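You operate a simulated robot arm through the tools that you are given. There is no shell and no other tool. Be economical: measure what you need, move in short steps, check, and stop when the job is done.

The job below is to be done with a simulated robot arm. You get a single attempt, and the scene is never put back.

## Task
Press the blue housing's bush home and put it in the green tray.
Fine: use the teal press and slide its table out again.

It is judged by the outcome, as a careful person would: the job done as asked, and still so three seconds after it is handed in. It fails if anything else is knocked over, pushed out of place, dropped, spilled or broken.

## Robot
A 7-joint arm with a two-finger gripper on a trunk, on a base that drives. Base frame: it is fixed to the floor where the robot stands at the start and does not move with it; the origin is under the middle of the robot, x ahead of it, y to its left, z up; the surface under the hand at the start is at about z = 74. Readings come in cm, rad, newtons and seconds.
With the tool pointing down near the work surface it reaches from about 24 to 78 cm from the robot's upright axis, wherever it stands. Its first joint turns from -2.897 to 2.897 rad. Places, roughly: bush of the blue housing [40, 0, 80]; bush of the orange housing [50, 0, 80]; bush of the purple housing [50, 10, 80]; bush of the yellow housing [40, 10, 80]; green tray on the grey bench [50, -10, 70]; pocket of the press table [60, 10, 80]; table of the teal press [60, 10, 80]. Payload 2.45 kg.
The TCP is the grasp point between the finger pads, 2.7 cm short of the fingertips. In the tool frame z runs along the fingers and y along their closing line. Largest opening 8 cm; the body of the gripper starts 5.4 cm behind the TCP.
Orientation is that of the tool frame in the base frame, as a unit quaternion [x, y, z, w]. With the fingers straight down and closing along the base's y, the tool's x points along the base's -x, its y along +y and its z along -z.

## Interface
- The arm moves only by the tool move_arm. Its argument "increments" is a list of rows, each a list of 6 numbers: the shift along the base's x, y, z in cm, then the turn, a rotation vector about the base's x, y, z in degrees. In form: [[x, y, z, ax, ay, az], ...]. A call has 1 to 12 rows; each row shifts and turns the commanded pose from where the row before left it. "claw" is the finger opening in cm, from 0 to 8, set as the call begins (left out, the last holds). Rows are played at 5 a second. More than 5 cm and 0.15 rad between two rows, or a gripper value outside its range, and nothing of the call is played. A pose out of reach is approached as far as the arm can. The call stops where the force on the tool passes 50 N (or 10 N more than at its start, if that is more) or the arm is blocked; 0.2 s more then pass. Each finger travels about 15.3 cm/s and halts on what it meets, pressing with about 41 N; the grip force reading is that of the motor and also rises with nothing between the fingers. The clock runs only during rows and for 0.2 s after the last one: add rows that do not move to give the fingers time. It gives the time, the measured TCP pose, the force on the tool (base axes), the opening and the grip force at its end, in the units of the frame above (readings bear some noise), with the torque about the TCP (base axes, N m) and any sound that the robot's microphone picked up.
- Cameras (640 x 400 px; columns grow to the right, rows downward): "scene" is now at [5.77, 14.4, 161.44]; the picture's right is [0.06, -1.00, 0.00], its down [-0.80, -0.05, -0.60] and it looks along [0.60, 0.03, -0.80] (base axes); focal length 273 px, centre (320, 200). "wrist" rides on the gripper at [6.3, 1.2, -7.9] in the tool frame; the picture's right is [-0.19, 0.98, 0.00], its down [-0.72, -0.14, -0.68] and it looks along [-0.67, -0.13, 0.73] (tool axes); focal length 226 px, centre (320, 200). There is no depth. A picture from a camera that has moved, and an enlarged one, comes with that camera's place and axes in the base frame and with its lens.
- get_image(camera): a new picture of that camera. The clock stands still meanwhile.
- raise_lower(by): slides the trunk up (or, below 0, down) by that many cm; the arm and the scene camera ride with it, the base frame stays. It gives what a move gives, with no picture.
- steer(legs): drives the robot by 1 to 6 legs, each [ahead, turn to the left] in cm and rad, along the robot's own axes; the way and the turn of a leg run together, so that a leg with both is an arc; at most 150 cm and 3.142 rad a leg. The arm and the cameras ride along, it lands a little off, and it stops where it bumps. It gives what a move gives.
- turn_head(pan, tilt): turns the head with the scene camera to pan (to the left, within 2.094 rad either way) and tilt (down, from -0.506 to 1.204), counted from straight ahead of the robot. It gives what a move gives.
- enlarge(camera, box): a new picture of the part [left, top, right, bottom] of that camera's present view, enlarged. The clock stands still meanwhile.
- hand_in(): hands the job in; it is judged then, once.

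Work in short steps. Places have to be worked out from the pictures, the camera data and where the tool is seen: move nearer, look again, correct. Check each grasp and each placing, and mend what went wrong. You have 120 turns and 78 pictures in all, those below and enlarged ones among them. Open the gripper and draw the arm clear of the work before you hand the job in, unless the task says otherwise; then end with one line.

The tools are called after "Call:" by a JSON object that holds its "op" and its "data". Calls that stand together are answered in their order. move_arm: Moves the arm, as the interface text tells. Its arguments: {"type":"object","properties":{"increments":{"type":"array","items":{"type":"array","items":{"type":"number"}}},"claw":{"type":"number"}},"required":["increments"]} The other tools are called the same way: raise_lower (by) slides the trunk up or down; steer (legs) drives the base; turn_head (pan, tilt) turns the head that bears the scene camera; get_image (camera) takes a picture; enlarge (camera, box) takes an enlarged picture of a part of a camera's view; hand_in () hands the job in.

At the start:

```text
clock: 0.0
position: [44.32, 25.75, 114.32]
ee_rot: [0.001, 1.0, -0.001, 0.0]
ft_force: [0.4, 0.2, 0.3]
ft_torque: [-0.01, -0.04, 0.02]
finger_gap: 8.0
grasp_force: 0.1
trunk travel left (down, up): [-25.0, 29.0]
robot x, y, heading: [-0.15, -0.27, -0.002]
head pan, tilt: [0.058, 0.93]
```

scene: 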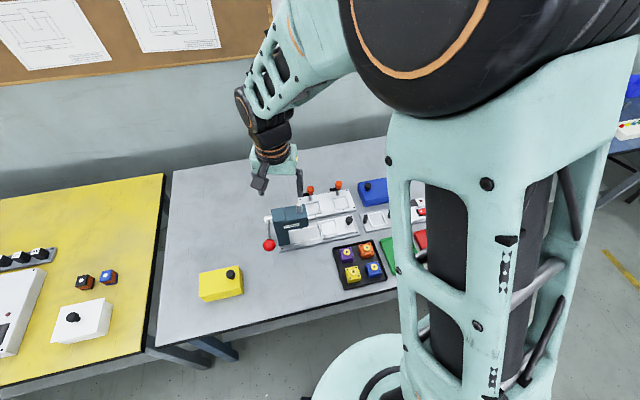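
wrist: 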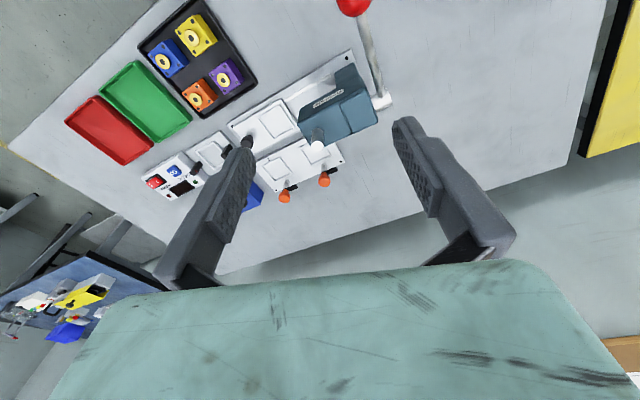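

I start by looking closer at the press area and the tray of housings from both cameras.

Call:
{"op": "enlarge", "data": {"camera": "scene", "box": [240, 160, 440, 300]}}

Call:
{"op": "enlarge", "data": {"camera": "wrist", "box": [60, 0, 420, 225]}}

```text
2.86 times, centred on (340, 230) of scene
camera zoom: at [5.77, 14.4, 161.44], right [0.06, -1.0, 0.0], down [-0.8, -0.05, -0.6], along [0.6, 0.03, -0.8], focal length 781 px, centre (263, 114)
```

zoom: 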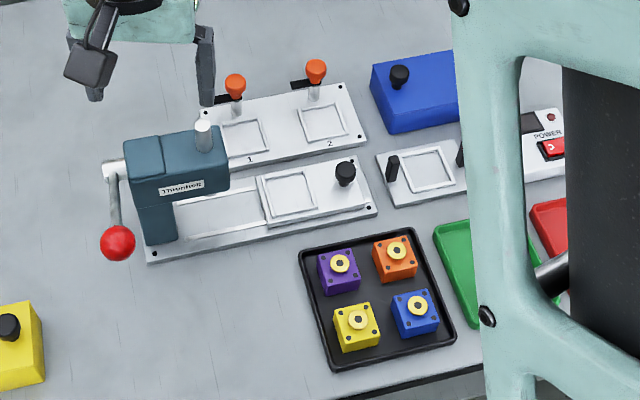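

```text
1.78 times, centred on (240, 112) of wrist
camera zoom: at [37.92, 27.06, 122.38], right [0.19, 0.98, 0.0], down [0.72, -0.14, 0.68], along [0.67, -0.13, -0.73], focal length 402 px, centre (462, 356)
```

zoom: 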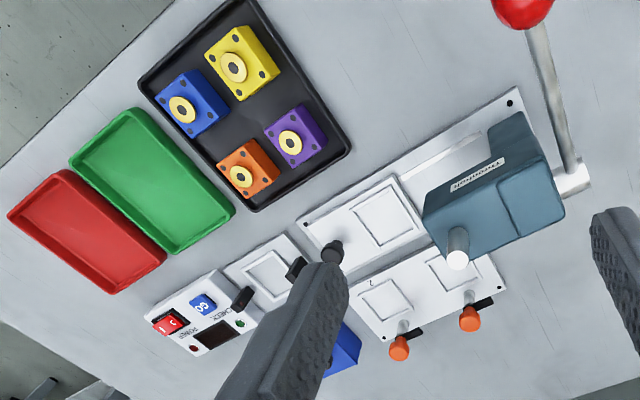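

The blue housing seems to be at about (42, -1), the press pocket near (57.5, 13.5), with everything yawed about -16°. I move the arm back and to the right, staying high, for a closer wrist view of the press, lever and tray.

Call:
{"op": "move_arm", "data": {"increments": [[-3, -4, -2, 0, 0, 0], [-3, -4, -2, 0, 0, 0], [-2, -3, -3, 0, 0, 0], [-2, -2, -3, 0, 0, 0]]}}

Call:
{"op": "get_image", "data": {"camera": "wrist"}}

Call:
{"op": "get_image", "data": {"camera": "scene"}}

```text
refused: row 1 steps farther than a row can; nothing moved
```

```text
73 pictures are left
camera wrist: at [37.92, 27.06, 122.38], right [0.19, 0.98, 0.0], down [0.72, -0.14, 0.68], along [0.67, -0.13, -0.73], focal length 226 px, centre (320, 200)
```

wrist: 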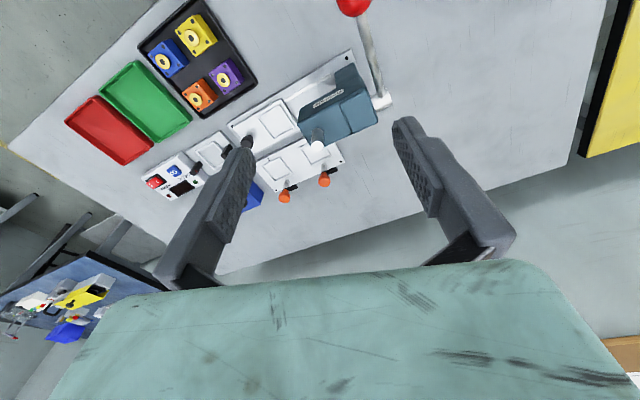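

```text
72 pictures are left
camera scene: at [5.77, 14.4, 161.44], right [0.06, -1.0, 0.0], down [-0.8, -0.05, -0.6], along [0.6, 0.03, -0.8], focal length 273 px, centre (320, 200)
```

scene: 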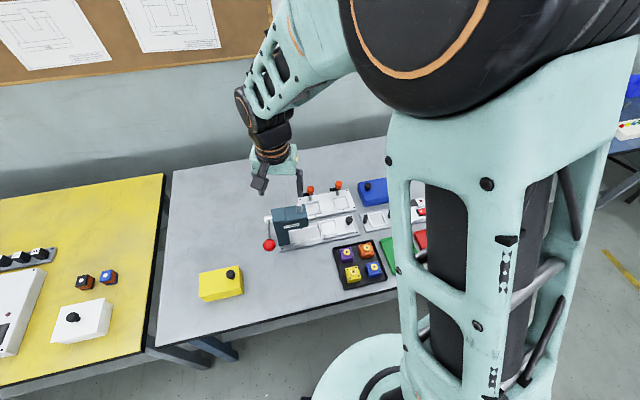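

The row was over the 5 cm step limit, so I repeat it with smaller steps.

Call:
{"op": "move_arm", "data": {"increments": [[-3, -3, -2, 0, 0, 0], [-3, -3, -2, 0, 0, 0], [-2, -3, -2, 0, 0, 0], [-2, -3, -3, 0, 0, 0], [0, -2, -3, 0, 0, 0]]}}

```text
clock: 1.2
position: [34.18, 11.86, 102.3]
ee_rot: [0.002, 1.0, 0.0, 0.0]
ft_force: [0.5, 0.0, -0.9]
ft_torque: [0.02, 0.01, 0.04]
finger_gap: 8.0
grasp_force: 0.1
trunk travel left (down, up): [-25.0, 29.0]
robot x, y, heading: [0.27, -0.29, 0.001]
head pan, tilt: [0.058, 0.93]
```

Now a wrist picture from the new place.

Call:
{"op": "get_image", "data": {"camera": "wrist"}}

Call:
{"op": "enlarge", "data": {"camera": "scene", "box": [240, 160, 440, 300]}}

```text
71 pictures are left
camera wrist: at [27.89, 13.14, 110.29], right [0.19, 0.98, 0.0], down [0.72, -0.14, 0.68], along [0.67, -0.13, -0.73], focal length 226 px, centre (320, 200)
```

wrist: 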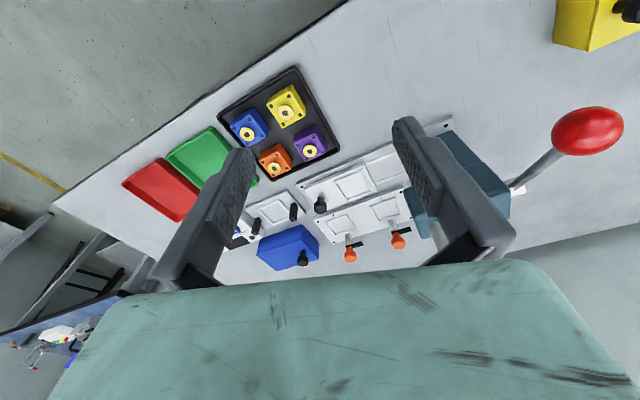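

```text
2.86 times, centred on (340, 230) of scene
camera zoom: at [5.81, 14.4, 161.44], right [0.06, -1.0, 0.0], down [-0.8, -0.05, -0.6], along [0.6, 0.03, -0.8], focal length 781 px, centre (263, 114)
```

zoom: 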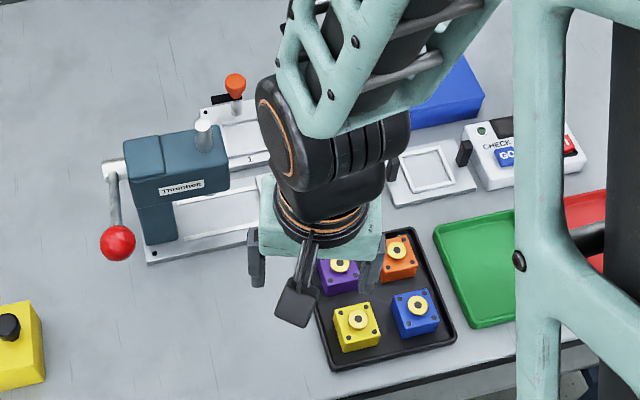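

The lever's red ball triangulates to about (38.5, 29.3, 97), with its pivot near (53, 34, 86), so it swings down towards the robot. Next I go closer to the blue housing.

Call:
{"op": "move_arm", "data": {"increments": [[0, -4, -2, 0, 0, 0], [0, -4, -3, 0, 0, 0], [0, -3, -3, 0, 0, 0], [0, -1, -3, 0, 0, 0], [0, 0, -3, 0, 0, 0]]}}

Call:
{"op": "get_image", "data": {"camera": "wrist"}}

```text
clock: 2.4
position: [34.03, 0.06, 88.33]
ee_rot: [0.0, 1.0, 0.0, 0.001]
ft_force: [-0.1, 0.7, -0.6]
ft_torque: [-0.05, -0.01, 0.0]
finger_gap: 7.99
grasp_force: 0.1
trunk travel left (down, up): [-25.0, 29.0]
robot x, y, heading: [0.35, -0.12, -0.001]
head pan, tilt: [0.058, 0.93]
```

```text
69 pictures are left
camera wrist: at [27.71, 1.19, 96.26], right [0.19, 0.98, 0.0], down [0.72, -0.14, 0.68], along [0.67, -0.13, -0.73], focal length 226 px, centre (320, 200)
```

wrist: 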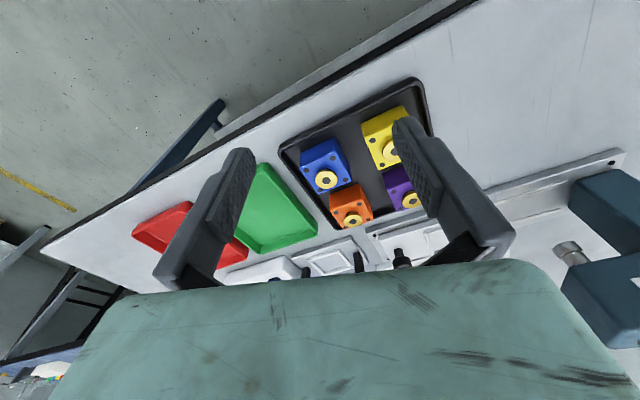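

Call:
{"op": "enlarge", "data": {"camera": "wrist", "box": [240, 60, 464, 200]}}

```text
2.86 times, centred on (352, 130) of wrist
camera zoom: at [27.71, 1.19, 96.26], right [0.19, 0.98, 0.0], down [0.72, -0.14, 0.68], along [0.67, -0.13, -0.73], focal length 646 px, centre (229, 400)
```

zoom: 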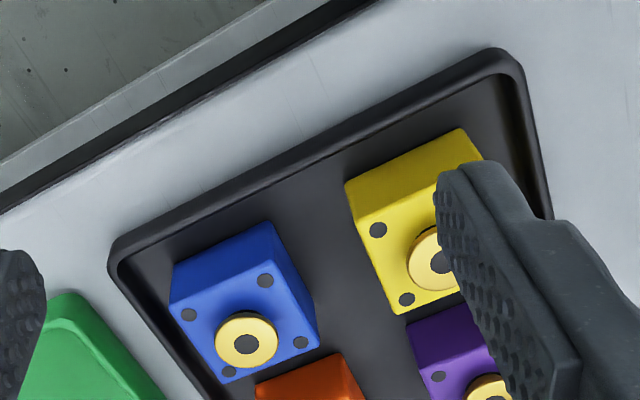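

Bush top triangulates to about (42.6, -1.2, 77.3). I enlarge more for the housing's yaw.

Call:
{"op": "enlarge", "data": {"camera": "scene", "box": [335, 235, 415, 285]}}

Call:
{"op": "enlarge", "data": {"camera": "wrist", "box": [276, 130, 372, 190]}}

```text
8.00 times, centred on (375, 260) of scene
camera zoom: at [5.81, 14.4, 161.44], right [0.06, -1.0, 0.0], down [-0.8, -0.05, -0.6], along [0.6, 0.03, -0.8], focal length 2187 px, centre (-120, -280)
```

zoom: 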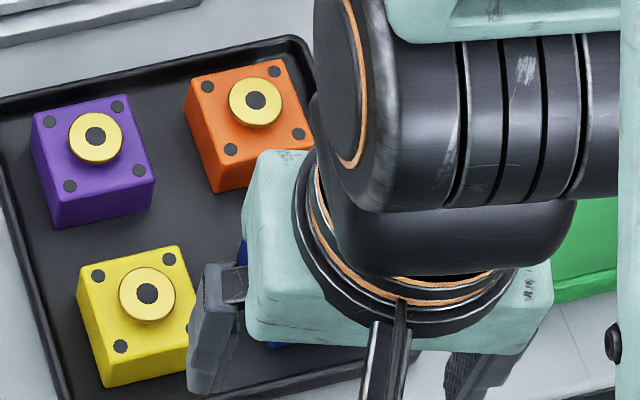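

```text
6.67 times, centred on (324, 160) of wrist
camera zoom: at [27.71, 1.19, 96.26], right [0.19, 0.98, 0.0], down [0.72, -0.14, 0.68], along [0.67, -0.13, -0.73], focal length 1507 px, centre (293, 467)
```

zoom: 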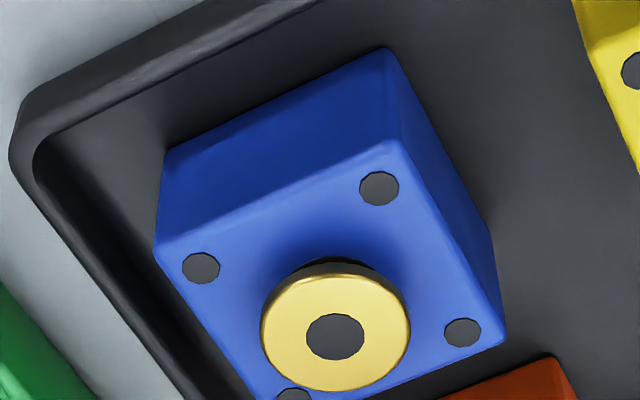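

The housing's holes give centre ≈ (42.2, -1.0), yaw ≈ 16.7° and width ≈ 4.1. I turn the tool by 16.7° and go above it with the fingertips still clear, then look.

Call:
{"op": "move_arm", "data": {"increments": [[4, -0.5, 0, 0, 0, 8.35], [4.1, -0.5, 0, 0, 0, 8.35], [0, 0, -2.6, 0, 0, 0], [0, 0, -2.6, 0, 0, 0]], "claw": 5.6}}

Call:
{"op": "get_image", "data": {"camera": "wrist"}}

Call:
{"op": "enlarge", "data": {"camera": "scene", "box": [335, 235, 415, 285]}}

```text
clock: 3.4
position: [42.41, -1.17, 83.02]
ee_rot: [-0.145, 0.989, 0.0, -0.001]
ft_force: [-0.3, 0.2, -0.3]
ft_torque: [0.02, 0.0, 0.02]
finger_gap: 5.59
grasp_force: 0.0
trunk travel left (down, up): [-25.0, 29.0]
robot x, y, heading: [0.18, 0.22, 0.002]
head pan, tilt: [0.058, 0.93]
```

```text
65 pictures are left
camera wrist: at [35.92, -1.66, 91.06], right [-0.1, 1.0, 0.0], down [0.73, 0.07, 0.68], along [0.68, 0.07, -0.73], focal length 226 px, centre (320, 200)
```

wrist: 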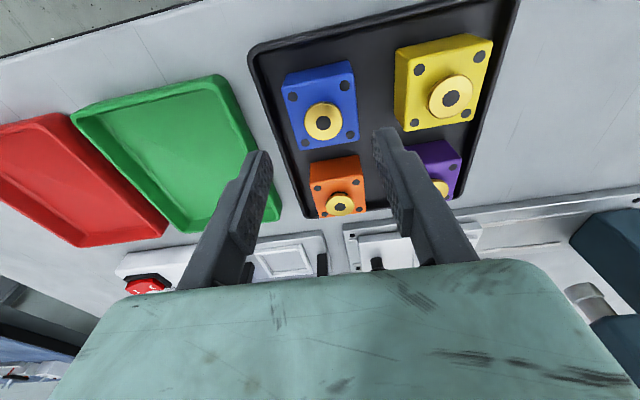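

```text
8.00 times, centred on (375, 260) of scene
camera zoom: at [5.81, 14.4, 161.44], right [0.06, -1.0, 0.0], down [-0.8, -0.05, -0.6], along [0.6, 0.03, -0.8], focal length 2187 px, centre (-120, -280)
```

zoom: 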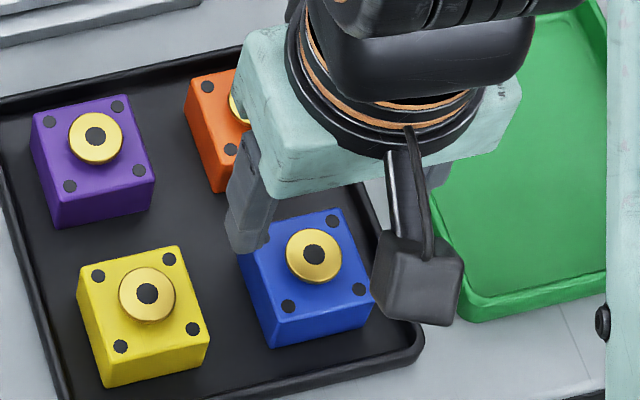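

Both wrist views agree on a housing centre of ≈ (41.55, -0.87), with its top at about z 77.3. I shift over it, lower a little and look again.

Call:
{"op": "move_arm", "data": {"increments": [[-0.86, 0.3, 0, 0, 0, 0], [0, 0, -2, 0, 0, 0], [0, 0, 0, 0, 0, 0]]}}

Call:
{"op": "get_image", "data": {"camera": "wrist"}}

Call:
{"op": "enlarge", "data": {"camera": "scene", "box": [335, 235, 415, 285]}}

```text
clock: 4.2
position: [41.59, -0.76, 81.08]
ee_rot: [-0.145, 0.989, 0.0, 0.0]
ft_force: [-0.1, 1.0, -1.4]
ft_torque: [0.01, 0.02, 0.01]
finger_gap: 5.6
grasp_force: 0.1
trunk travel left (down, up): [-25.0, 29.0]
robot x, y, heading: [0.21, 0.04, 0.0]
head pan, tilt: [0.058, 0.93]
```

```text
63 pictures are left
camera wrist: at [35.13, -1.45, 89.15], right [-0.1, 1.0, 0.0], down [0.73, 0.07, 0.68], along [0.68, 0.07, -0.73], focal length 226 px, centre (320, 200)
```

wrist: 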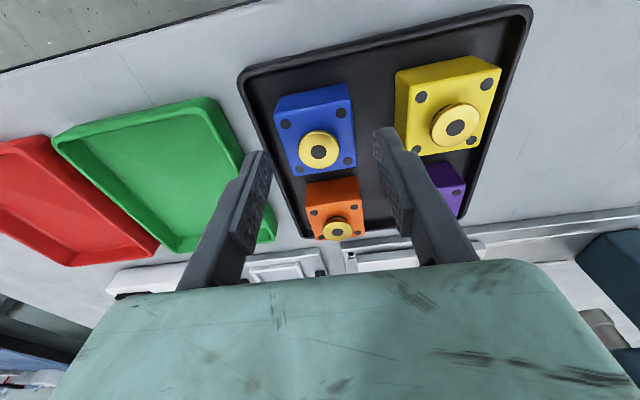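

```text
8.00 times, centred on (375, 260) of scene
camera zoom: at [5.81, 14.38, 161.45], right [0.06, -1.0, 0.0], down [-0.8, -0.05, -0.6], along [0.6, 0.03, -0.8], focal length 2187 px, centre (-120, -280)
```

zoom: 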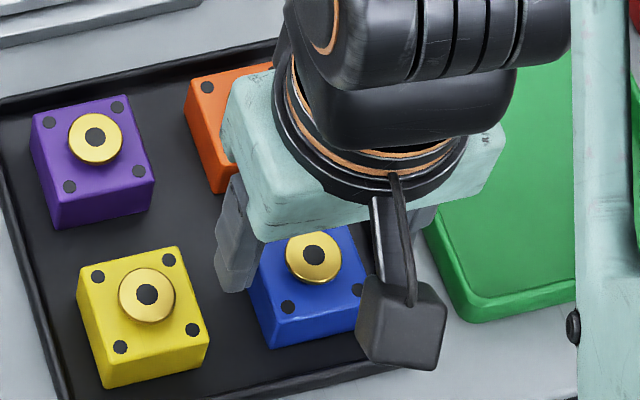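

The estimate holds: centre (41.5, -0.86). I narrow the fingers slightly and lower so that the tips reach ~1.6 cm below the housing's top, staying off the tray's rim.

Call:
{"op": "move_arm", "data": {"increments": [[-0.05, -0.1, -1, 0, 0, 0], [0, 0, -1, 0, 0, 0], [0, 0, -0.7, 0, 0, 0], [0, 0, 0, 0, 0, 0]], "claw": 5.1}}

Call:
{"op": "get_image", "data": {"camera": "wrist"}}

```text
clock: 5.2
position: [41.5, -0.96, 78.49]
ee_rot: [-0.144, 0.99, 0.001, 0.001]
ft_force: [0.4, -1.6, 3.9]
ft_torque: [-0.18, 0.03, -0.02]
finger_gap: 5.01
grasp_force: 0.1
trunk travel left (down, up): [-25.0, 29.0]
robot x, y, heading: [-0.02, -0.15, -0.002]
head pan, tilt: [0.058, 0.93]
```

```text
61 pictures are left
camera wrist: at [35.03, -1.67, 86.6], right [-0.1, 1.0, 0.0], down [0.73, 0.07, 0.68], along [0.68, 0.06, -0.73], focal length 226 px, centre (320, 200)
```

wrist: 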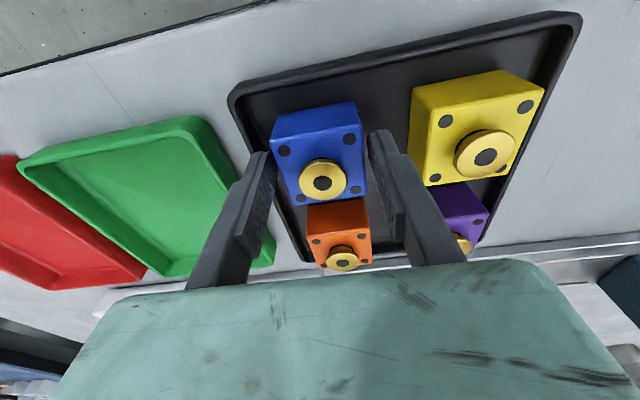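

There is a slight contact (≈4 N at the -y finger), probably with the tray's rim. I look closer before closing.

Call:
{"op": "enlarge", "data": {"camera": "wrist", "box": [230, 90, 422, 210]}}

```text
3.33 times, centred on (326, 150) of wrist
camera zoom: at [35.03, -1.67, 86.6], right [-0.1, 1.0, 0.0], down [0.73, 0.07, 0.68], along [0.68, 0.06, -0.73], focal length 754 px, centre (300, 367)
```

zoom: 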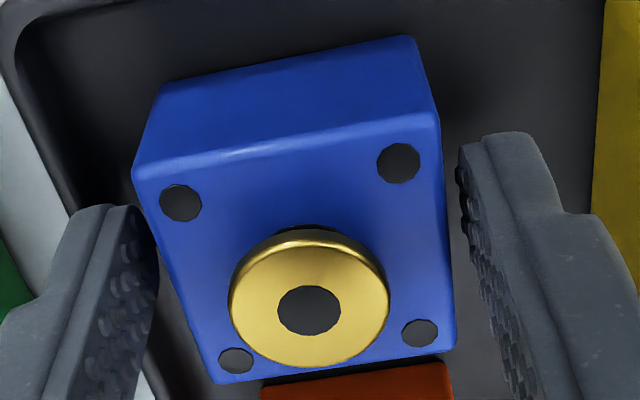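

The left finger is nearly against the box and probably resting on the rim. I raise 0.4 cm, shift slightly toward +u away from the rim, and then close.

Call:
{"op": "move_arm", "data": {"increments": [[0, 0, 0.4, 0, 0, 0], [-0.03, 0.12, 0, 0, 0, 0]]}}

Call:
{"op": "move_arm", "data": {"increments": [[0, 0, 0, 0, 0, 0], [0, 0, 0, 0, 0, 0], [0, 0, 0, 0, 0, 0]], "claw": 3}}

Call:
{"op": "get_image", "data": {"camera": "wrist"}}

```text
clock: 5.8
position: [41.44, -0.86, 78.96]
ee_rot: [-0.145, 0.989, 0.0, 0.0]
ft_force: [-0.2, 0.1, -0.4]
ft_torque: [0.02, -0.02, -0.01]
finger_gap: 5.12
grasp_force: 0.2
trunk travel left (down, up): [-25.0, 29.0]
robot x, y, heading: [-0.06, -0.37, -0.004]
head pan, tilt: [0.058, 0.93]
```

```text
clock: 6.6
position: [41.48, -0.74, 78.9]
ee_rot: [-0.143, 0.99, 0.0, 0.0]
ft_force: [-0.4, 0.0, -0.1]
ft_torque: [0.0, 0.0, -0.01]
finger_gap: 4.14
grasp_force: 41.0
trunk travel left (down, up): [-25.0, 29.0]
robot x, y, heading: [-0.14, -0.14, -0.005]
head pan, tilt: [0.058, 0.93]
```

```text
59 pictures are left
camera wrist: at [35.03, -1.53, 86.91], right [-0.1, 1.0, 0.0], down [0.73, 0.07, 0.68], along [0.68, 0.07, -0.73], focal length 226 px, centre (320, 200)
```

wrist: 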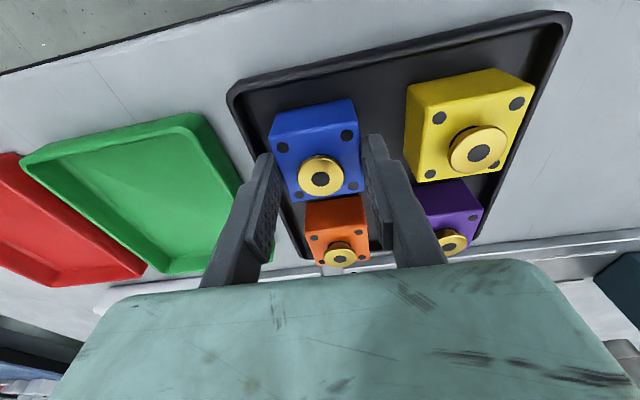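

Gripped at 4.14 cm with 41 N, so I lift it straight up.

Call:
{"op": "move_arm", "data": {"increments": [[0, 0, 2, 0, 0, 0], [0, 0, 4, 0, 0, 0], [0, 0, 4, 0, 0, 0], [0, 0, 0, 0, 0, 0]]}}

Call:
{"op": "get_image", "data": {"camera": "wrist"}}

Call:
{"op": "enlarge", "data": {"camera": "scene", "box": [250, 160, 410, 260]}}

```text
clock: 7.6
position: [41.46, -0.77, 88.91]
ee_rot: [-0.145, 0.989, 0.0, 0.0]
ft_force: [0.4, 0.9, 0.2]
ft_torque: [0.0, 0.03, 0.01]
finger_gap: 2.98
grasp_force: 0.1
trunk travel left (down, up): [-25.0, 29.0]
robot x, y, heading: [-0.11, 0.31, -0.001]
head pan, tilt: [0.058, 0.93]
```

```text
58 pictures are left
camera wrist: at [34.98, -1.48, 96.93], right [-0.1, 1.0, 0.0], down [0.73, 0.07, 0.68], along [0.68, 0.07, -0.73], focal length 226 px, centre (320, 200)
```

wrist: 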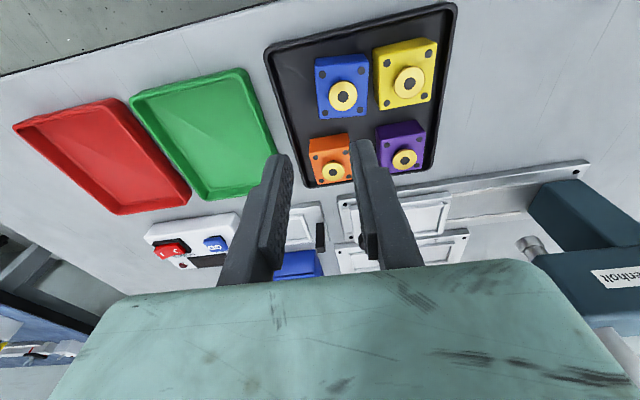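

```text
4.00 times, centred on (330, 210) of scene
camera zoom: at [5.76, 14.38, 161.44], right [0.06, -1.0, 0.0], down [-0.8, -0.05, -0.6], along [0.6, 0.03, -0.8], focal length 1094 px, centre (280, 160)
```

zoom: 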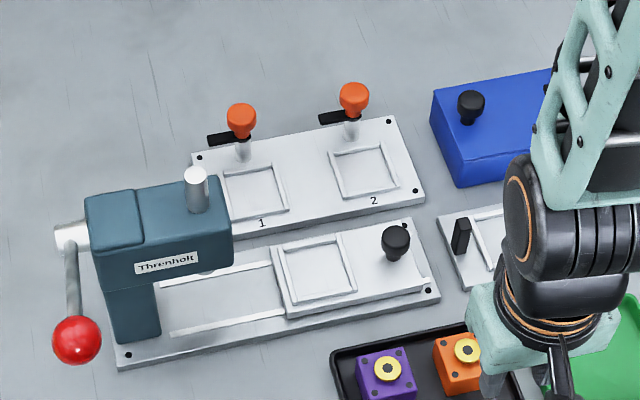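

The grasp slipped: gap 2.98, no force, and the housing is still in the tray. I zoom in to re-measure the housing and rim.

Call:
{"op": "enlarge", "data": {"camera": "wrist", "box": [256, 0, 416, 100]}}

Call:
{"op": "enlarge", "data": {"camera": "wrist", "box": [256, 100, 416, 200]}}

```text
4.00 times, centred on (336, 50) of wrist
camera zoom: at [34.98, -1.48, 96.93], right [-0.1, 1.0, 0.0], down [0.73, 0.07, 0.68], along [0.68, 0.07, -0.73], focal length 904 px, centre (256, 800)
```

zoom: 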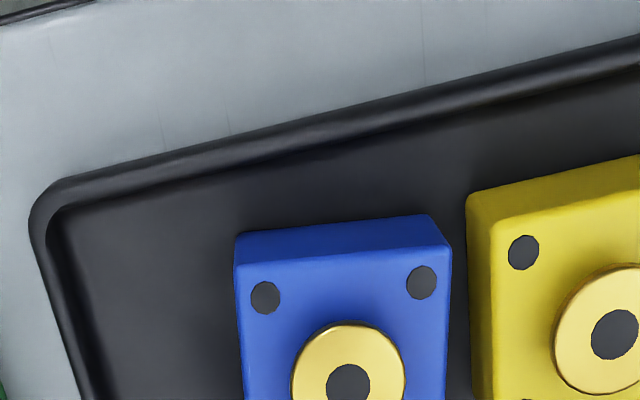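

```text
4.00 times, centred on (336, 150) of wrist
camera zoom: at [34.98, -1.48, 96.93], right [-0.1, 1.0, 0.0], down [0.73, 0.07, 0.68], along [0.68, 0.07, -0.73], focal length 904 px, centre (256, 400)
```

zoom: 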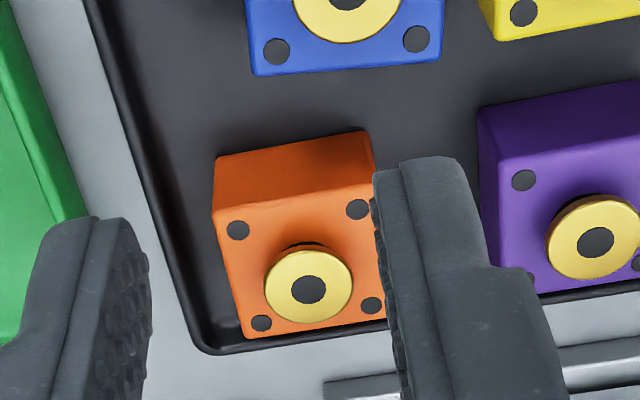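

The housing was dragged and is now at ≈ (41.0, 1.0) with yaw ≈ 10.9°, close to the yellow one but free along the fore-aft direction. I turn the tool +84° to grip it fore-aft; this also keeps the camera away from the press head later.

Call:
{"op": "move_arm", "data": {"increments": [[0, 0.3, 0, 0, 0, 8.42], [0, 0.3, 0, 0, 0, 8.42], [0, 0.3, 0, 0, 0, 8.42], [-0.2, 0.3, 0, 0, 0, 8.42], [-0.2, 0.3, 0, 0, 0, 8.42], [0, 0.3, 0, 0, 0, 8.42], [0, 0, 0, 0, 0, 8.42], [0, 0, 0, 0, 0, 8.42], [0, 0, 0, 0, 0, 8.42], [0, 0, 0, 0, 0, 8.42], [0, 0, 0, 0, 0, 0]], "claw": 5.6}}

Call:
{"op": "get_image", "data": {"camera": "wrist"}}

Call:
{"op": "enlarge", "data": {"camera": "scene", "box": [310, 220, 430, 295]}}

```text
clock: 10.0
position: [40.98, 0.93, 88.98]
ee_rot: [0.771, -0.636, -0.001, 0.0]
ft_force: [0.4, 0.1, 0.4]
ft_torque: [-0.02, 0.02, -0.01]
finger_gap: 5.58
grasp_force: 0.1
trunk travel left (down, up): [-25.0, 29.0]
robot x, y, heading: [0.21, 0.33, -0.004]
head pan, tilt: [0.058, 0.93]
```

```text
54 pictures are left
camera wrist: at [41.02, -5.53, 96.88], right [-1.0, 0.0, 0.0], down [0.0, 0.73, 0.68], along [0.0, 0.68, -0.73], focal length 226 px, centre (320, 200)
```

wrist: 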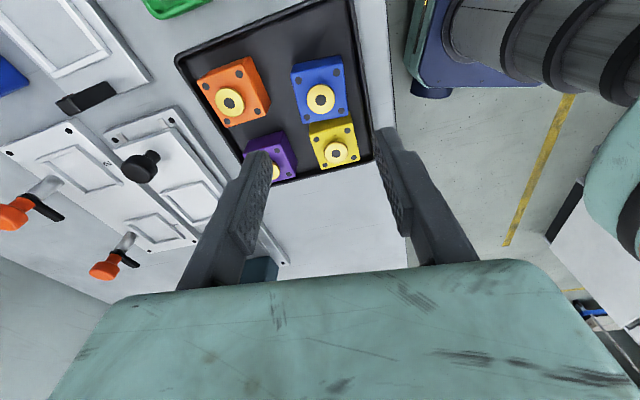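

```text
5.33 times, centred on (370, 258) of scene
camera zoom: at [5.77, 14.39, 161.44], right [0.06, -1.0, 0.0], down [-0.8, -0.05, -0.6], along [0.6, 0.03, -0.8], focal length 1458 px, centre (53, -107)
```

zoom: 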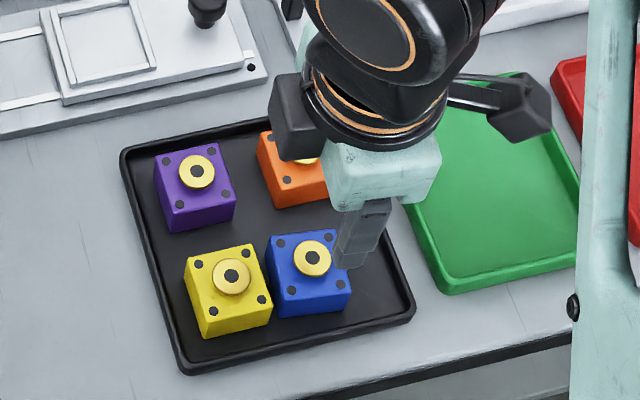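

The rotation worked and the housing is in view; I zoom to measure its place from this side.

Call:
{"op": "enlarge", "data": {"camera": "wrist", "box": [256, 30, 416, 130]}}

```text
4.00 times, centred on (336, 80) of wrist
camera zoom: at [41.02, -5.53, 96.88], right [-1.0, 0.0, 0.0], down [0.0, 0.73, 0.68], along [0.0, 0.68, -0.73], focal length 904 px, centre (256, 680)
```

zoom: 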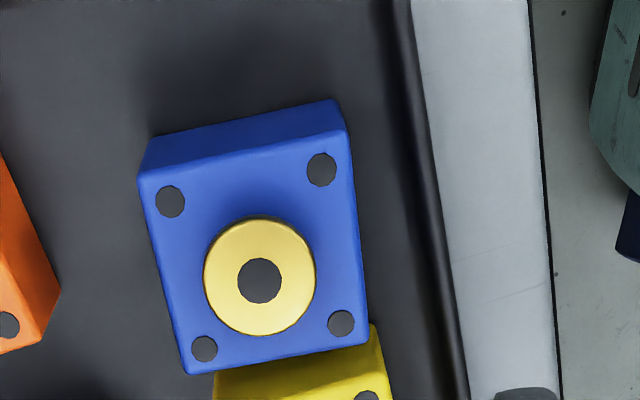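

The two opposed views agree: housing centre (40.96, 0.95), top z ≈ 77.4. I narrow the opening to 4.9, shift 0.2 cm away from the near rim and come down to just above.

Call:
{"op": "move_arm", "data": {"increments": [[0.17, 0.06, -3, 0, 0, 0], [0, 0, -4, 0, 0, 0], [0, 0, -1.5, 0, 0, 0], [0, 0, 0, 0, 0, 0]], "claw": 4.9}}

Call:
{"op": "enlarge", "data": {"camera": "wrist", "box": [224, 80, 416, 200]}}

```text
clock: 11.0
position: [41.21, 1.1, 80.26]
ee_rot: [0.77, -0.638, 0.0, 0.0]
ft_force: [0.5, -0.2, 0.1]
ft_torque: [-0.02, -0.01, 0.02]
finger_gap: 4.92
grasp_force: 0.1
trunk travel left (down, up): [-25.0, 29.0]
robot x, y, heading: [0.32, 0.08, 0.001]
head pan, tilt: [0.058, 0.93]
```

```text
3.33 times, centred on (320, 140) of wrist
camera zoom: at [41.21, -5.41, 88.27], right [-1.0, 0.01, 0.0], down [0.0, 0.73, 0.68], along [0.0, 0.68, -0.73], focal length 754 px, centre (320, 400)
```

zoom: 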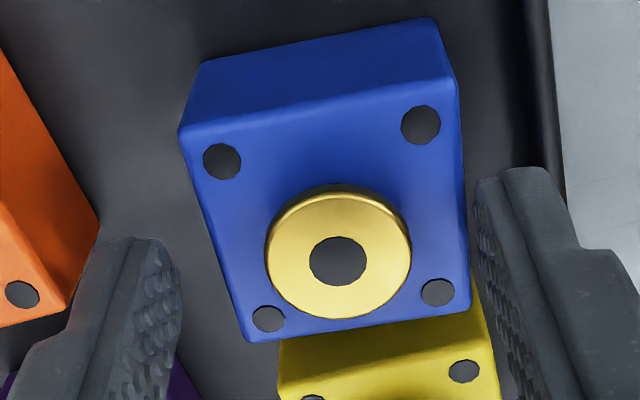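

The fingers straddle the housing well, so I descend in small steps to z ≈ 77.7, watching for force.

Call:
{"op": "move_arm", "data": {"increments": [[0, 0, -0.7, 0, 0, 0], [0, 0, -0.7, 0, 0, 0], [0, 0, -0.6, 0, 0, 0], [0, 0, -0.5, 0, 0, 0]]}}

Call:
{"op": "enlarge", "data": {"camera": "wrist", "box": [224, 100, 416, 220]}}

```text
clock: 12.0
position: [41.11, 1.05, 77.84]
ee_rot: [0.771, -0.637, -0.001, 0.0]
ft_force: [-0.6, 0.6, -0.1]
ft_torque: [0.02, -0.03, 0.03]
finger_gap: 4.9
grasp_force: 0.1
trunk travel left (down, up): [-25.0, 29.0]
robot x, y, heading: [0.22, 0.2, 0.003]
head pan, tilt: [0.058, 0.93]
```

```text
3.33 times, centred on (320, 160) of wrist
camera zoom: at [41.19, -5.54, 85.87], right [-1.0, 0.01, 0.0], down [0.0, 0.73, 0.68], along [0.0, 0.68, -0.73], focal length 754 px, centre (320, 333)
```

zoom: 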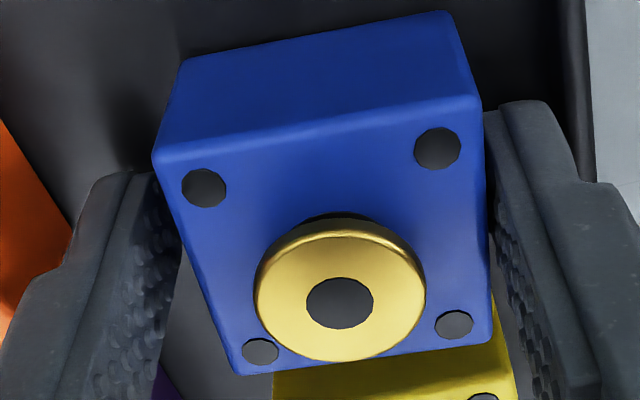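

No contact force and the fingers flank the housing well below its top. I lower 0.3 more and close.

Call:
{"op": "move_arm", "data": {"increments": [[0, 0, -0.3, 0, 0, 0], [0, 0, 0, 0, 0, 0]]}}

Call:
{"op": "move_arm", "data": {"increments": [[0, 0, 0, 0, 0, 0], [0, 0, 0, 0, 0, 0], [0, 0, 0, 0, 0, 0]], "claw": 3}}

Call:
{"op": "move_arm", "data": {"increments": [[0, 0, 0.5, 0, 0, 0], [0, 0, 1, 0, 0, 0], [0, 0, 1, 0, 0, 0]]}}

```text
clock: 12.6
position: [41.29, 1.0, 77.54]
ee_rot: [0.77, -0.638, 0.0, 0.001]
ft_force: [0.0, 0.6, -0.4]
ft_torque: [0.0, -0.01, -0.02]
finger_gap: 4.92
grasp_force: 0.0
trunk travel left (down, up): [-25.0, 29.0]
robot x, y, heading: [-0.21, -0.05, -0.001]
head pan, tilt: [0.058, 0.93]
```

```text
clock: 13.4
position: [41.24, 1.07, 77.5]
ee_rot: [0.77, -0.638, 0.0, 0.0]
ft_force: [-1.0, 0.0, 0.0]
ft_torque: [0.0, -0.02, 0.0]
finger_gap: 4.11
grasp_force: 40.9
trunk travel left (down, up): [-25.0, 29.0]
robot x, y, heading: [0.16, 0.13, -0.004]
head pan, tilt: [0.058, 0.93]
```

```text
clock: 14.2
position: [40.95, 1.05, 80.14]
ee_rot: [0.772, -0.636, 0.0, -0.001]
ft_force: [0.5, 0.5, -1.1]
ft_torque: [-0.01, -0.01, -0.02]
finger_gap: 4.11
grasp_force: 40.8
trunk travel left (down, up): [-25.0, 29.0]
robot x, y, heading: [-0.08, -0.02, -0.002]
head pan, tilt: [0.058, 0.93]
```

The grip holds at 4.11 cm while lifting. I raise it further and look.

Call:
{"op": "move_arm", "data": {"increments": [[0, 0, 3, 0, 0, 0], [0, 0, 3, 0, 0, 0], [0, 0, 3, 0, 0, 0], [0, 0, 0, 0, 0, 0]]}}

Call:
{"op": "get_image", "data": {"camera": "wrist"}}

```text
clock: 15.2
position: [41.11, 1.07, 89.18]
ee_rot: [0.771, -0.637, 0.0, 0.0]
ft_force: [-0.2, 0.8, -1.4]
ft_torque: [-0.01, 0.01, -0.01]
finger_gap: 4.12
grasp_force: 41.4
trunk travel left (down, up): [-25.0, 29.0]
robot x, y, heading: [0.15, 0.01, 0.001]
head pan, tilt: [0.058, 0.93]
```

```text
49 pictures are left
camera wrist: at [41.03, -5.42, 97.19], right [-1.0, 0.01, 0.0], down [0.0, 0.73, 0.68], along [0.0, 0.68, -0.73], focal length 226 px, centre (320, 200)
```

wrist: 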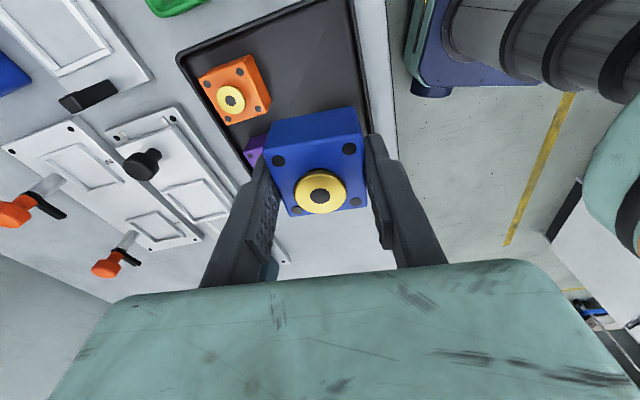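

The housing is held firmly. I carry it high towards above the press pocket (≈ (57.7, 13.5)) and yaw to the press's angle.

Call:
{"op": "move_arm", "data": {"increments": [[0, 0, 4, 0, 0, 0], [3, 2, 0, 0, 0, 2], [3, 2, 0, 0, 0, 2], [3, 2, 0, 0, 0, 1.8], [3, 2, 0, 0, 0, 0], [3, 2, 0, 0, 0, 0], [1.5, 1.5, 0, 0, 0, 0], [0, 0, 0, 0, 0, 0]]}}

Call:
{"op": "get_image", "data": {"camera": "wrist"}}

Call:
{"op": "enlarge", "data": {"camera": "scene", "box": [250, 160, 410, 260]}}

```text
clock: 17.0
position: [57.71, 12.58, 92.84]
ee_rot: [0.803, -0.596, 0.0, 0.0]
ft_force: [-0.2, 0.5, -0.9]
ft_torque: [0.02, 0.02, 0.01]
finger_gap: 4.1
grasp_force: 40.7
trunk travel left (down, up): [-25.0, 29.0]
robot x, y, heading: [-0.03, -0.4, -0.003]
head pan, tilt: [0.058, 0.93]
```

```text
48 pictures are left
camera wrist: at [58.42, 5.97, 100.91], right [-1.0, -0.1, 0.0], down [-0.07, 0.73, 0.68], along [-0.07, 0.68, -0.73], focal length 226 px, centre (320, 200)
```

wrist: 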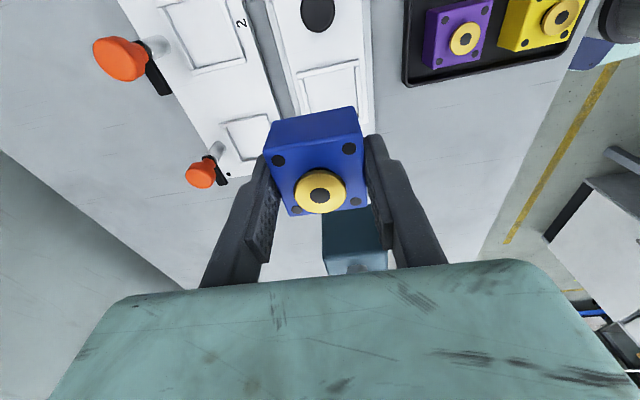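

```text
4.00 times, centred on (330, 210) of scene
camera zoom: at [5.79, 14.4, 161.44], right [0.06, -1.0, 0.0], down [-0.8, -0.05, -0.6], along [0.6, 0.03, -0.8], focal length 1094 px, centre (280, 160)
```

zoom: 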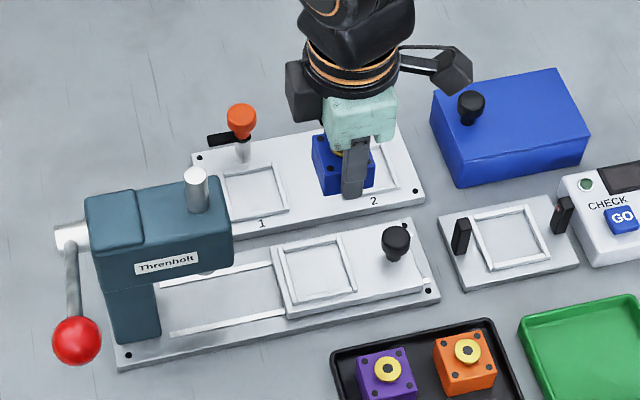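

I zoom the wrist view to fix the pocket's edges.

Call:
{"op": "enlarge", "data": {"camera": "wrist", "box": [256, 30, 416, 130]}}

```text
4.00 times, centred on (336, 80) of wrist
camera zoom: at [58.42, 5.97, 100.91], right [-1.0, -0.1, 0.0], down [-0.07, 0.73, 0.68], along [-0.07, 0.68, -0.73], focal length 904 px, centre (256, 680)
```

zoom: 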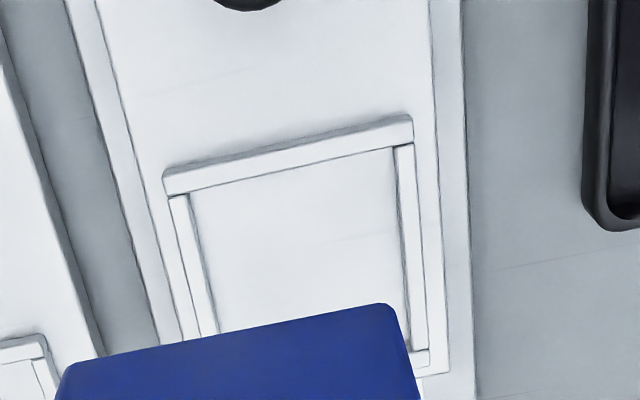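

From both cameras the pocket (inner ≈ 4.7 cm square, yaw ≈ 16.7°, wall top about z 78) is centred near (56.4, 13.6). I align over it and descend part way, then look again.

Call:
{"op": "move_arm", "data": {"increments": [[-0.7, 0.6, 0, 0, 0, 0], [-0.7, 0.6, -2, 0, 0, 0], [0, 0, -3, 0, 0, 0], [0, 0, -3, 0, 0, 0], [0, 0, 0, 0, 0, 0]]}}

Call:
{"op": "enlarge", "data": {"camera": "wrist", "box": [224, 60, 416, 180]}}

Call:
{"op": "enlarge", "data": {"camera": "scene", "box": [280, 190, 360, 240]}}

```text
clock: 18.2
position: [56.42, 13.83, 85.13]
ee_rot: [0.802, -0.598, 0.0, 0.0]
ft_force: [0.8, 0.1, -2.0]
ft_torque: [0.04, 0.0, -0.02]
finger_gap: 4.15
grasp_force: 41.2
trunk travel left (down, up): [-25.0, 29.0]
robot x, y, heading: [0.17, 0.26, 0.004]
head pan, tilt: [0.058, 0.93]
```

```text
3.33 times, centred on (320, 120) of wrist
camera zoom: at [56.99, 7.24, 93.11], right [-1.0, -0.1, 0.0], down [-0.07, 0.73, 0.68], along [-0.07, 0.68, -0.73], focal length 754 px, centre (320, 467)
```

zoom: 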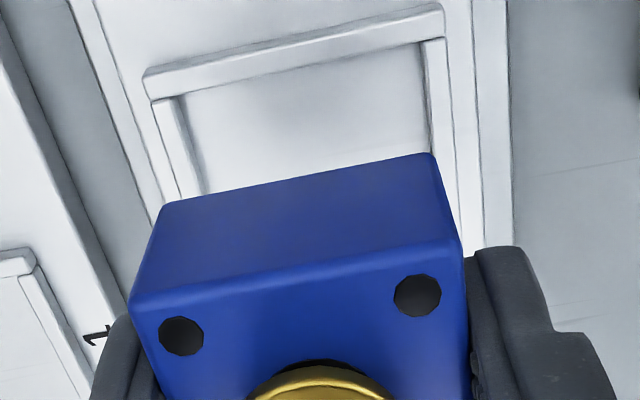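

```text
8.00 times, centred on (320, 215) of scene
camera zoom: at [5.8, 14.4, 161.44], right [0.06, -1.0, 0.0], down [-0.8, -0.05, -0.6], along [0.6, 0.03, -0.8], focal length 2187 px, centre (320, 80)
```

zoom: 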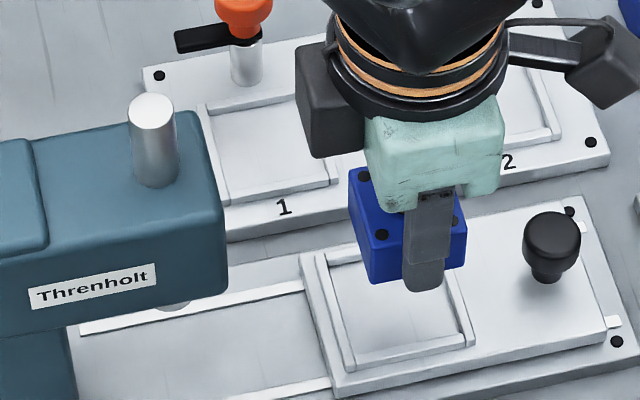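

Refined from this nearer view: pocket centre ≈ (56.2, 14.1), wall top z ≈ 76.7, about 0.4 cm clearance per side; the box centre is now at (56.27, 13.77). I shift +0.3 along the rail and lower to just above the walls.

Call:
{"op": "move_arm", "data": {"increments": [[-0.08, 0.32, -2, 0, 0, 0], [0, 0, -1.5, 0, 0, 0], [0, 0, 0, 0, 0, 0]]}}

Call:
{"op": "get_image", "data": {"camera": "wrist"}}

Call:
{"op": "enlarge", "data": {"camera": "scene", "box": [280, 190, 360, 240]}}

```text
clock: 19.0
position: [56.27, 14.11, 81.43]
ee_rot: [0.802, -0.597, 0.0, 0.0]
ft_force: [-0.4, -0.4, -1.4]
ft_torque: [0.01, 0.02, -0.02]
finger_gap: 4.13
grasp_force: 40.5
trunk travel left (down, up): [-25.0, 29.0]
robot x, y, heading: [-0.3, 0.26, -0.005]
head pan, tilt: [0.058, 0.93]
```

```text
43 pictures are left
camera wrist: at [56.89, 7.6, 89.52], right [-1.0, -0.1, 0.0], down [-0.07, 0.73, 0.68], along [-0.07, 0.68, -0.73], focal length 226 px, centre (320, 200)
```

wrist: 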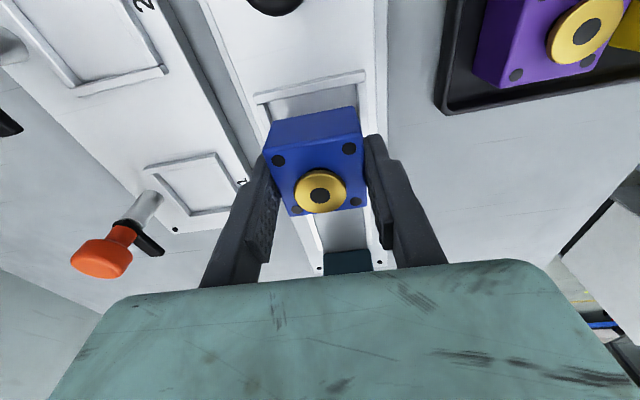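

```text
8.00 times, centred on (320, 215) of scene
camera zoom: at [5.78, 14.39, 161.45], right [0.06, -1.0, 0.0], down [-0.8, -0.05, -0.6], along [0.6, 0.03, -0.8], focal length 2187 px, centre (320, 80)
```

zoom: 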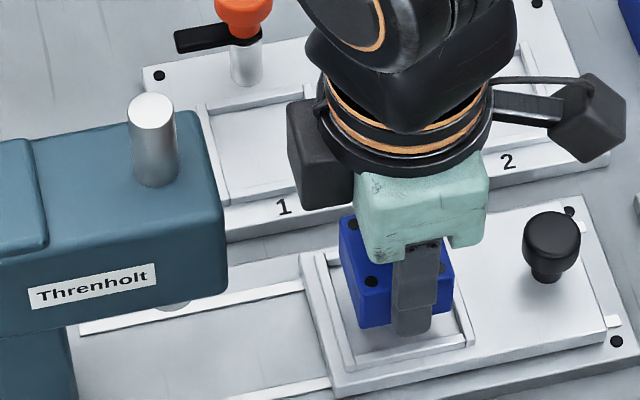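

Call:
{"op": "enlarge", "data": {"camera": "wrist", "box": [240, 60, 400, 160]}}

```text
4.00 times, centred on (320, 110) of wrist
camera zoom: at [56.89, 7.6, 89.52], right [-1.0, -0.1, 0.0], down [-0.07, 0.73, 0.68], along [-0.07, 0.68, -0.73], focal length 904 px, centre (320, 560)
```

zoom: 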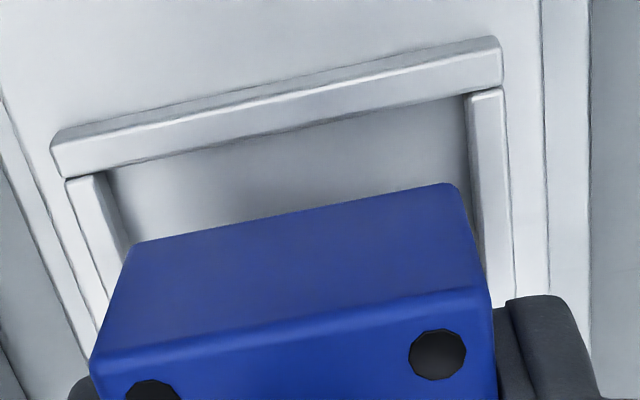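

Box (56.2, 14.14) and pocket (56.27, 14.07) are aligned within 0.1 cm. I lower it in small steps until it touches.

Call:
{"op": "move_arm", "data": {"increments": [[0.05, -0.05, -0.7, 0, 0, 0], [0, 0, -0.6, 0, 0, 0], [0, 0, -0.3, 0, 0, 0], [0, 0, 0, 0, 0, 0]]}}

Call:
{"op": "enlarge", "data": {"camera": "wrist", "box": [240, 60, 400, 160]}}

```text
clock: 20.0
position: [56.31, 14.0, 80.01]
ee_rot: [0.802, -0.597, 0.001, 0.0]
ft_force: [-0.3, -0.3, -1.9]
ft_torque: [0.03, 0.02, 0.01]
finger_gap: 4.13
grasp_force: 40.4
trunk travel left (down, up): [-25.0, 29.0]
robot x, y, heading: [0.08, 0.4, -0.008]
head pan, tilt: [0.058, 0.93]
```

```text
4.00 times, centred on (320, 110) of wrist
camera zoom: at [56.88, 7.55, 87.98], right [-1.0, -0.1, 0.0], down [-0.07, 0.73, 0.68], along [-0.07, 0.68, -0.73], focal length 904 px, centre (320, 560)
```

zoom: 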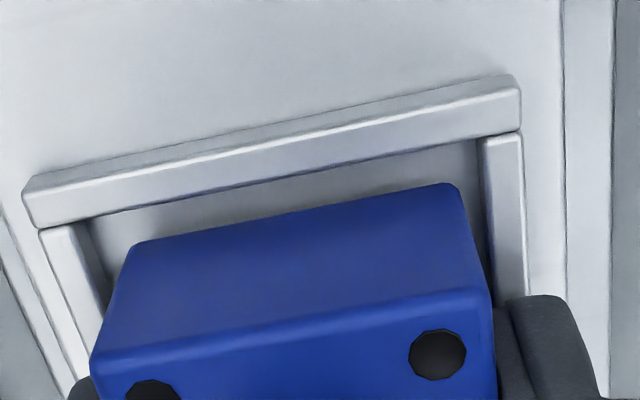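

Still centred and no contact yet. I continue down in 0.25 cm steps.

Call:
{"op": "move_arm", "data": {"increments": [[0, 0, -0.3, 0, 0, 0], [0, 0, -0.3, 0, 0, 0], [0, 0, 0, 0, 0, 0]]}}

Call:
{"op": "enlarge", "data": {"camera": "wrist", "box": [240, 60, 400, 160]}}

```text
clock: 20.8
position: [56.22, 14.09, 79.71]
ee_rot: [0.802, -0.597, 0.001, -0.002]
ft_force: [-4.1, -0.4, 39.8]
ft_torque: [-0.31, 1.11, -0.02]
finger_gap: 4.1
grasp_force: 41.1
trunk travel left (down, up): [-25.0, 29.0]
robot x, y, heading: [-0.01, 0.01, 0.002]
head pan, tilt: [0.058, 0.93]
```

```text
4.00 times, centred on (320, 110) of wrist
camera zoom: at [56.88, 7.53, 87.7], right [-1.0, -0.1, -0.01], down [-0.07, 0.73, 0.68], along [-0.06, 0.68, -0.73], focal length 904 px, centre (320, 560)
```

zoom: 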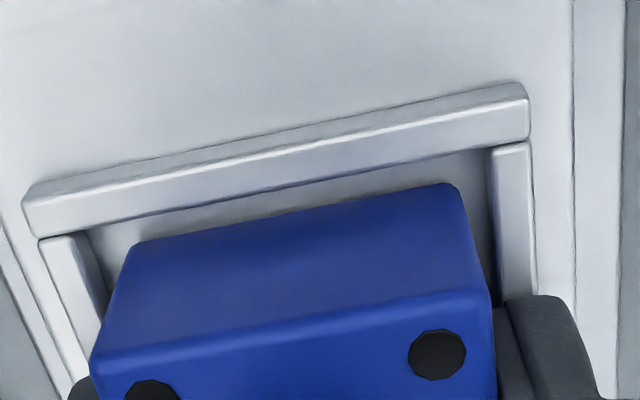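

The near fingertip is resting on the pocket wall (40 N, torque arm ≈ -2.8 cm), with the box just above the pocket floor and inside the walls. I ease up slightly to unload and open gently to let it settle.

Call:
{"op": "move_arm", "data": {"increments": [[0, 0, 0.25, 0, 0, 0], [0, 0, 0, 0, 0, 0]]}}

Call:
{"op": "move_arm", "data": {"increments": [[0, 0, 0, 0, 0, 0], [0, 0, 0, 0, 0, 0]], "claw": 4.8}}

Call:
{"op": "get_image", "data": {"camera": "wrist"}}

```text
clock: 21.4
position: [56.37, 13.92, 79.76]
ee_rot: [0.802, -0.597, 0.0, -0.002]
ft_force: [3.3, 2.9, 27.7]
ft_torque: [-0.17, 0.62, -0.18]
finger_gap: 4.13
grasp_force: 41.4
trunk travel left (down, up): [-25.0, 29.0]
robot x, y, heading: [-0.32, -0.19, 0.002]
head pan, tilt: [0.058, 0.93]
```

```text
clock: 22.0
position: [56.42, 13.97, 79.75]
ee_rot: [0.802, -0.597, 0.0, -0.002]
ft_force: [8.0, 6.0, 30.1]
ft_torque: [-0.1, 0.56, -0.21]
finger_gap: 4.15
grasp_force: 0.2
trunk travel left (down, up): [-25.0, 29.0]
robot x, y, heading: [0.06, -0.14, 0.003]
head pan, tilt: [0.058, 0.93]
```

```text
38 pictures are left
camera wrist: at [56.93, 7.54, 87.72], right [-1.0, -0.1, 0.0], down [-0.07, 0.73, 0.68], along [-0.06, 0.68, -0.73], focal length 226 px, centre (320, 200)
```

wrist: 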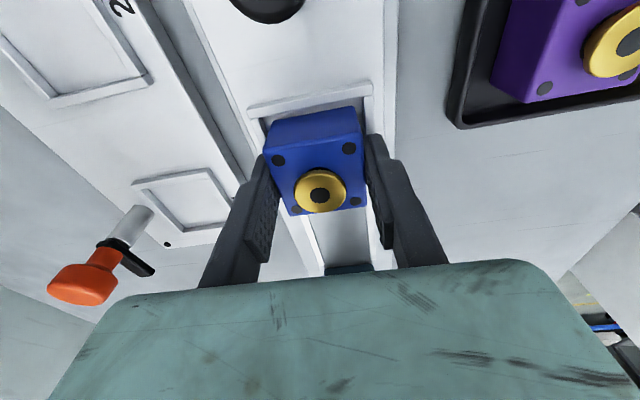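

The fingers did not open, still loaded by ≈ 30 N. I raise a little more to unload them.

Call:
{"op": "move_arm", "data": {"increments": [[0, 0, 0.15, 0, 0, 0], [0, 0, 0.1, 0, 0, 0], [0, 0, 0, 0, 0, 0]]}}

```text
clock: 22.8
position: [56.07, 13.85, 79.82]
ee_rot: [0.802, -0.598, 0.0, 0.001]
ft_force: [1.0, 0.2, 11.2]
ft_torque: [0.13, -0.33, -0.01]
finger_gap: 4.4
grasp_force: 0.1
trunk travel left (down, up): [-25.0, 29.0]
robot x, y, heading: [-0.04, 0.16, -0.003]
head pan, tilt: [0.058, 0.93]
```

Call:
{"op": "move_arm", "data": {"increments": [[0, 0, 0.15, 0, 0, 0], [0, 0, 0, 0, 0, 0]]}}

Call:
{"op": "enlarge", "data": {"camera": "wrist", "box": [224, 80, 416, 200]}}

```text
clock: 23.4
position: [56.3, 13.87, 79.97]
ee_rot: [0.802, -0.597, -0.001, 0.001]
ft_force: [0.2, 0.7, 0.1]
ft_torque: [0.01, -0.04, -0.02]
finger_gap: 4.81
grasp_force: 0.0
trunk travel left (down, up): [-25.0, 29.0]
robot x, y, heading: [0.16, 0.27, -0.001]
head pan, tilt: [0.058, 0.93]
```

```text
3.33 times, centred on (320, 140) of wrist
camera zoom: at [56.83, 7.45, 87.97], right [-1.0, -0.1, 0.0], down [-0.07, 0.73, 0.68], along [-0.07, 0.68, -0.73], focal length 754 px, centre (320, 400)
```

zoom: 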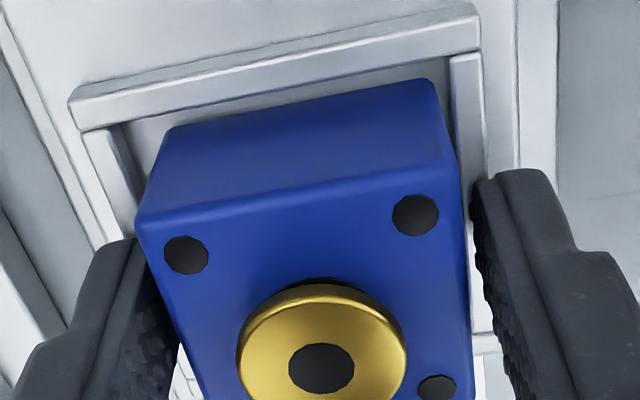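

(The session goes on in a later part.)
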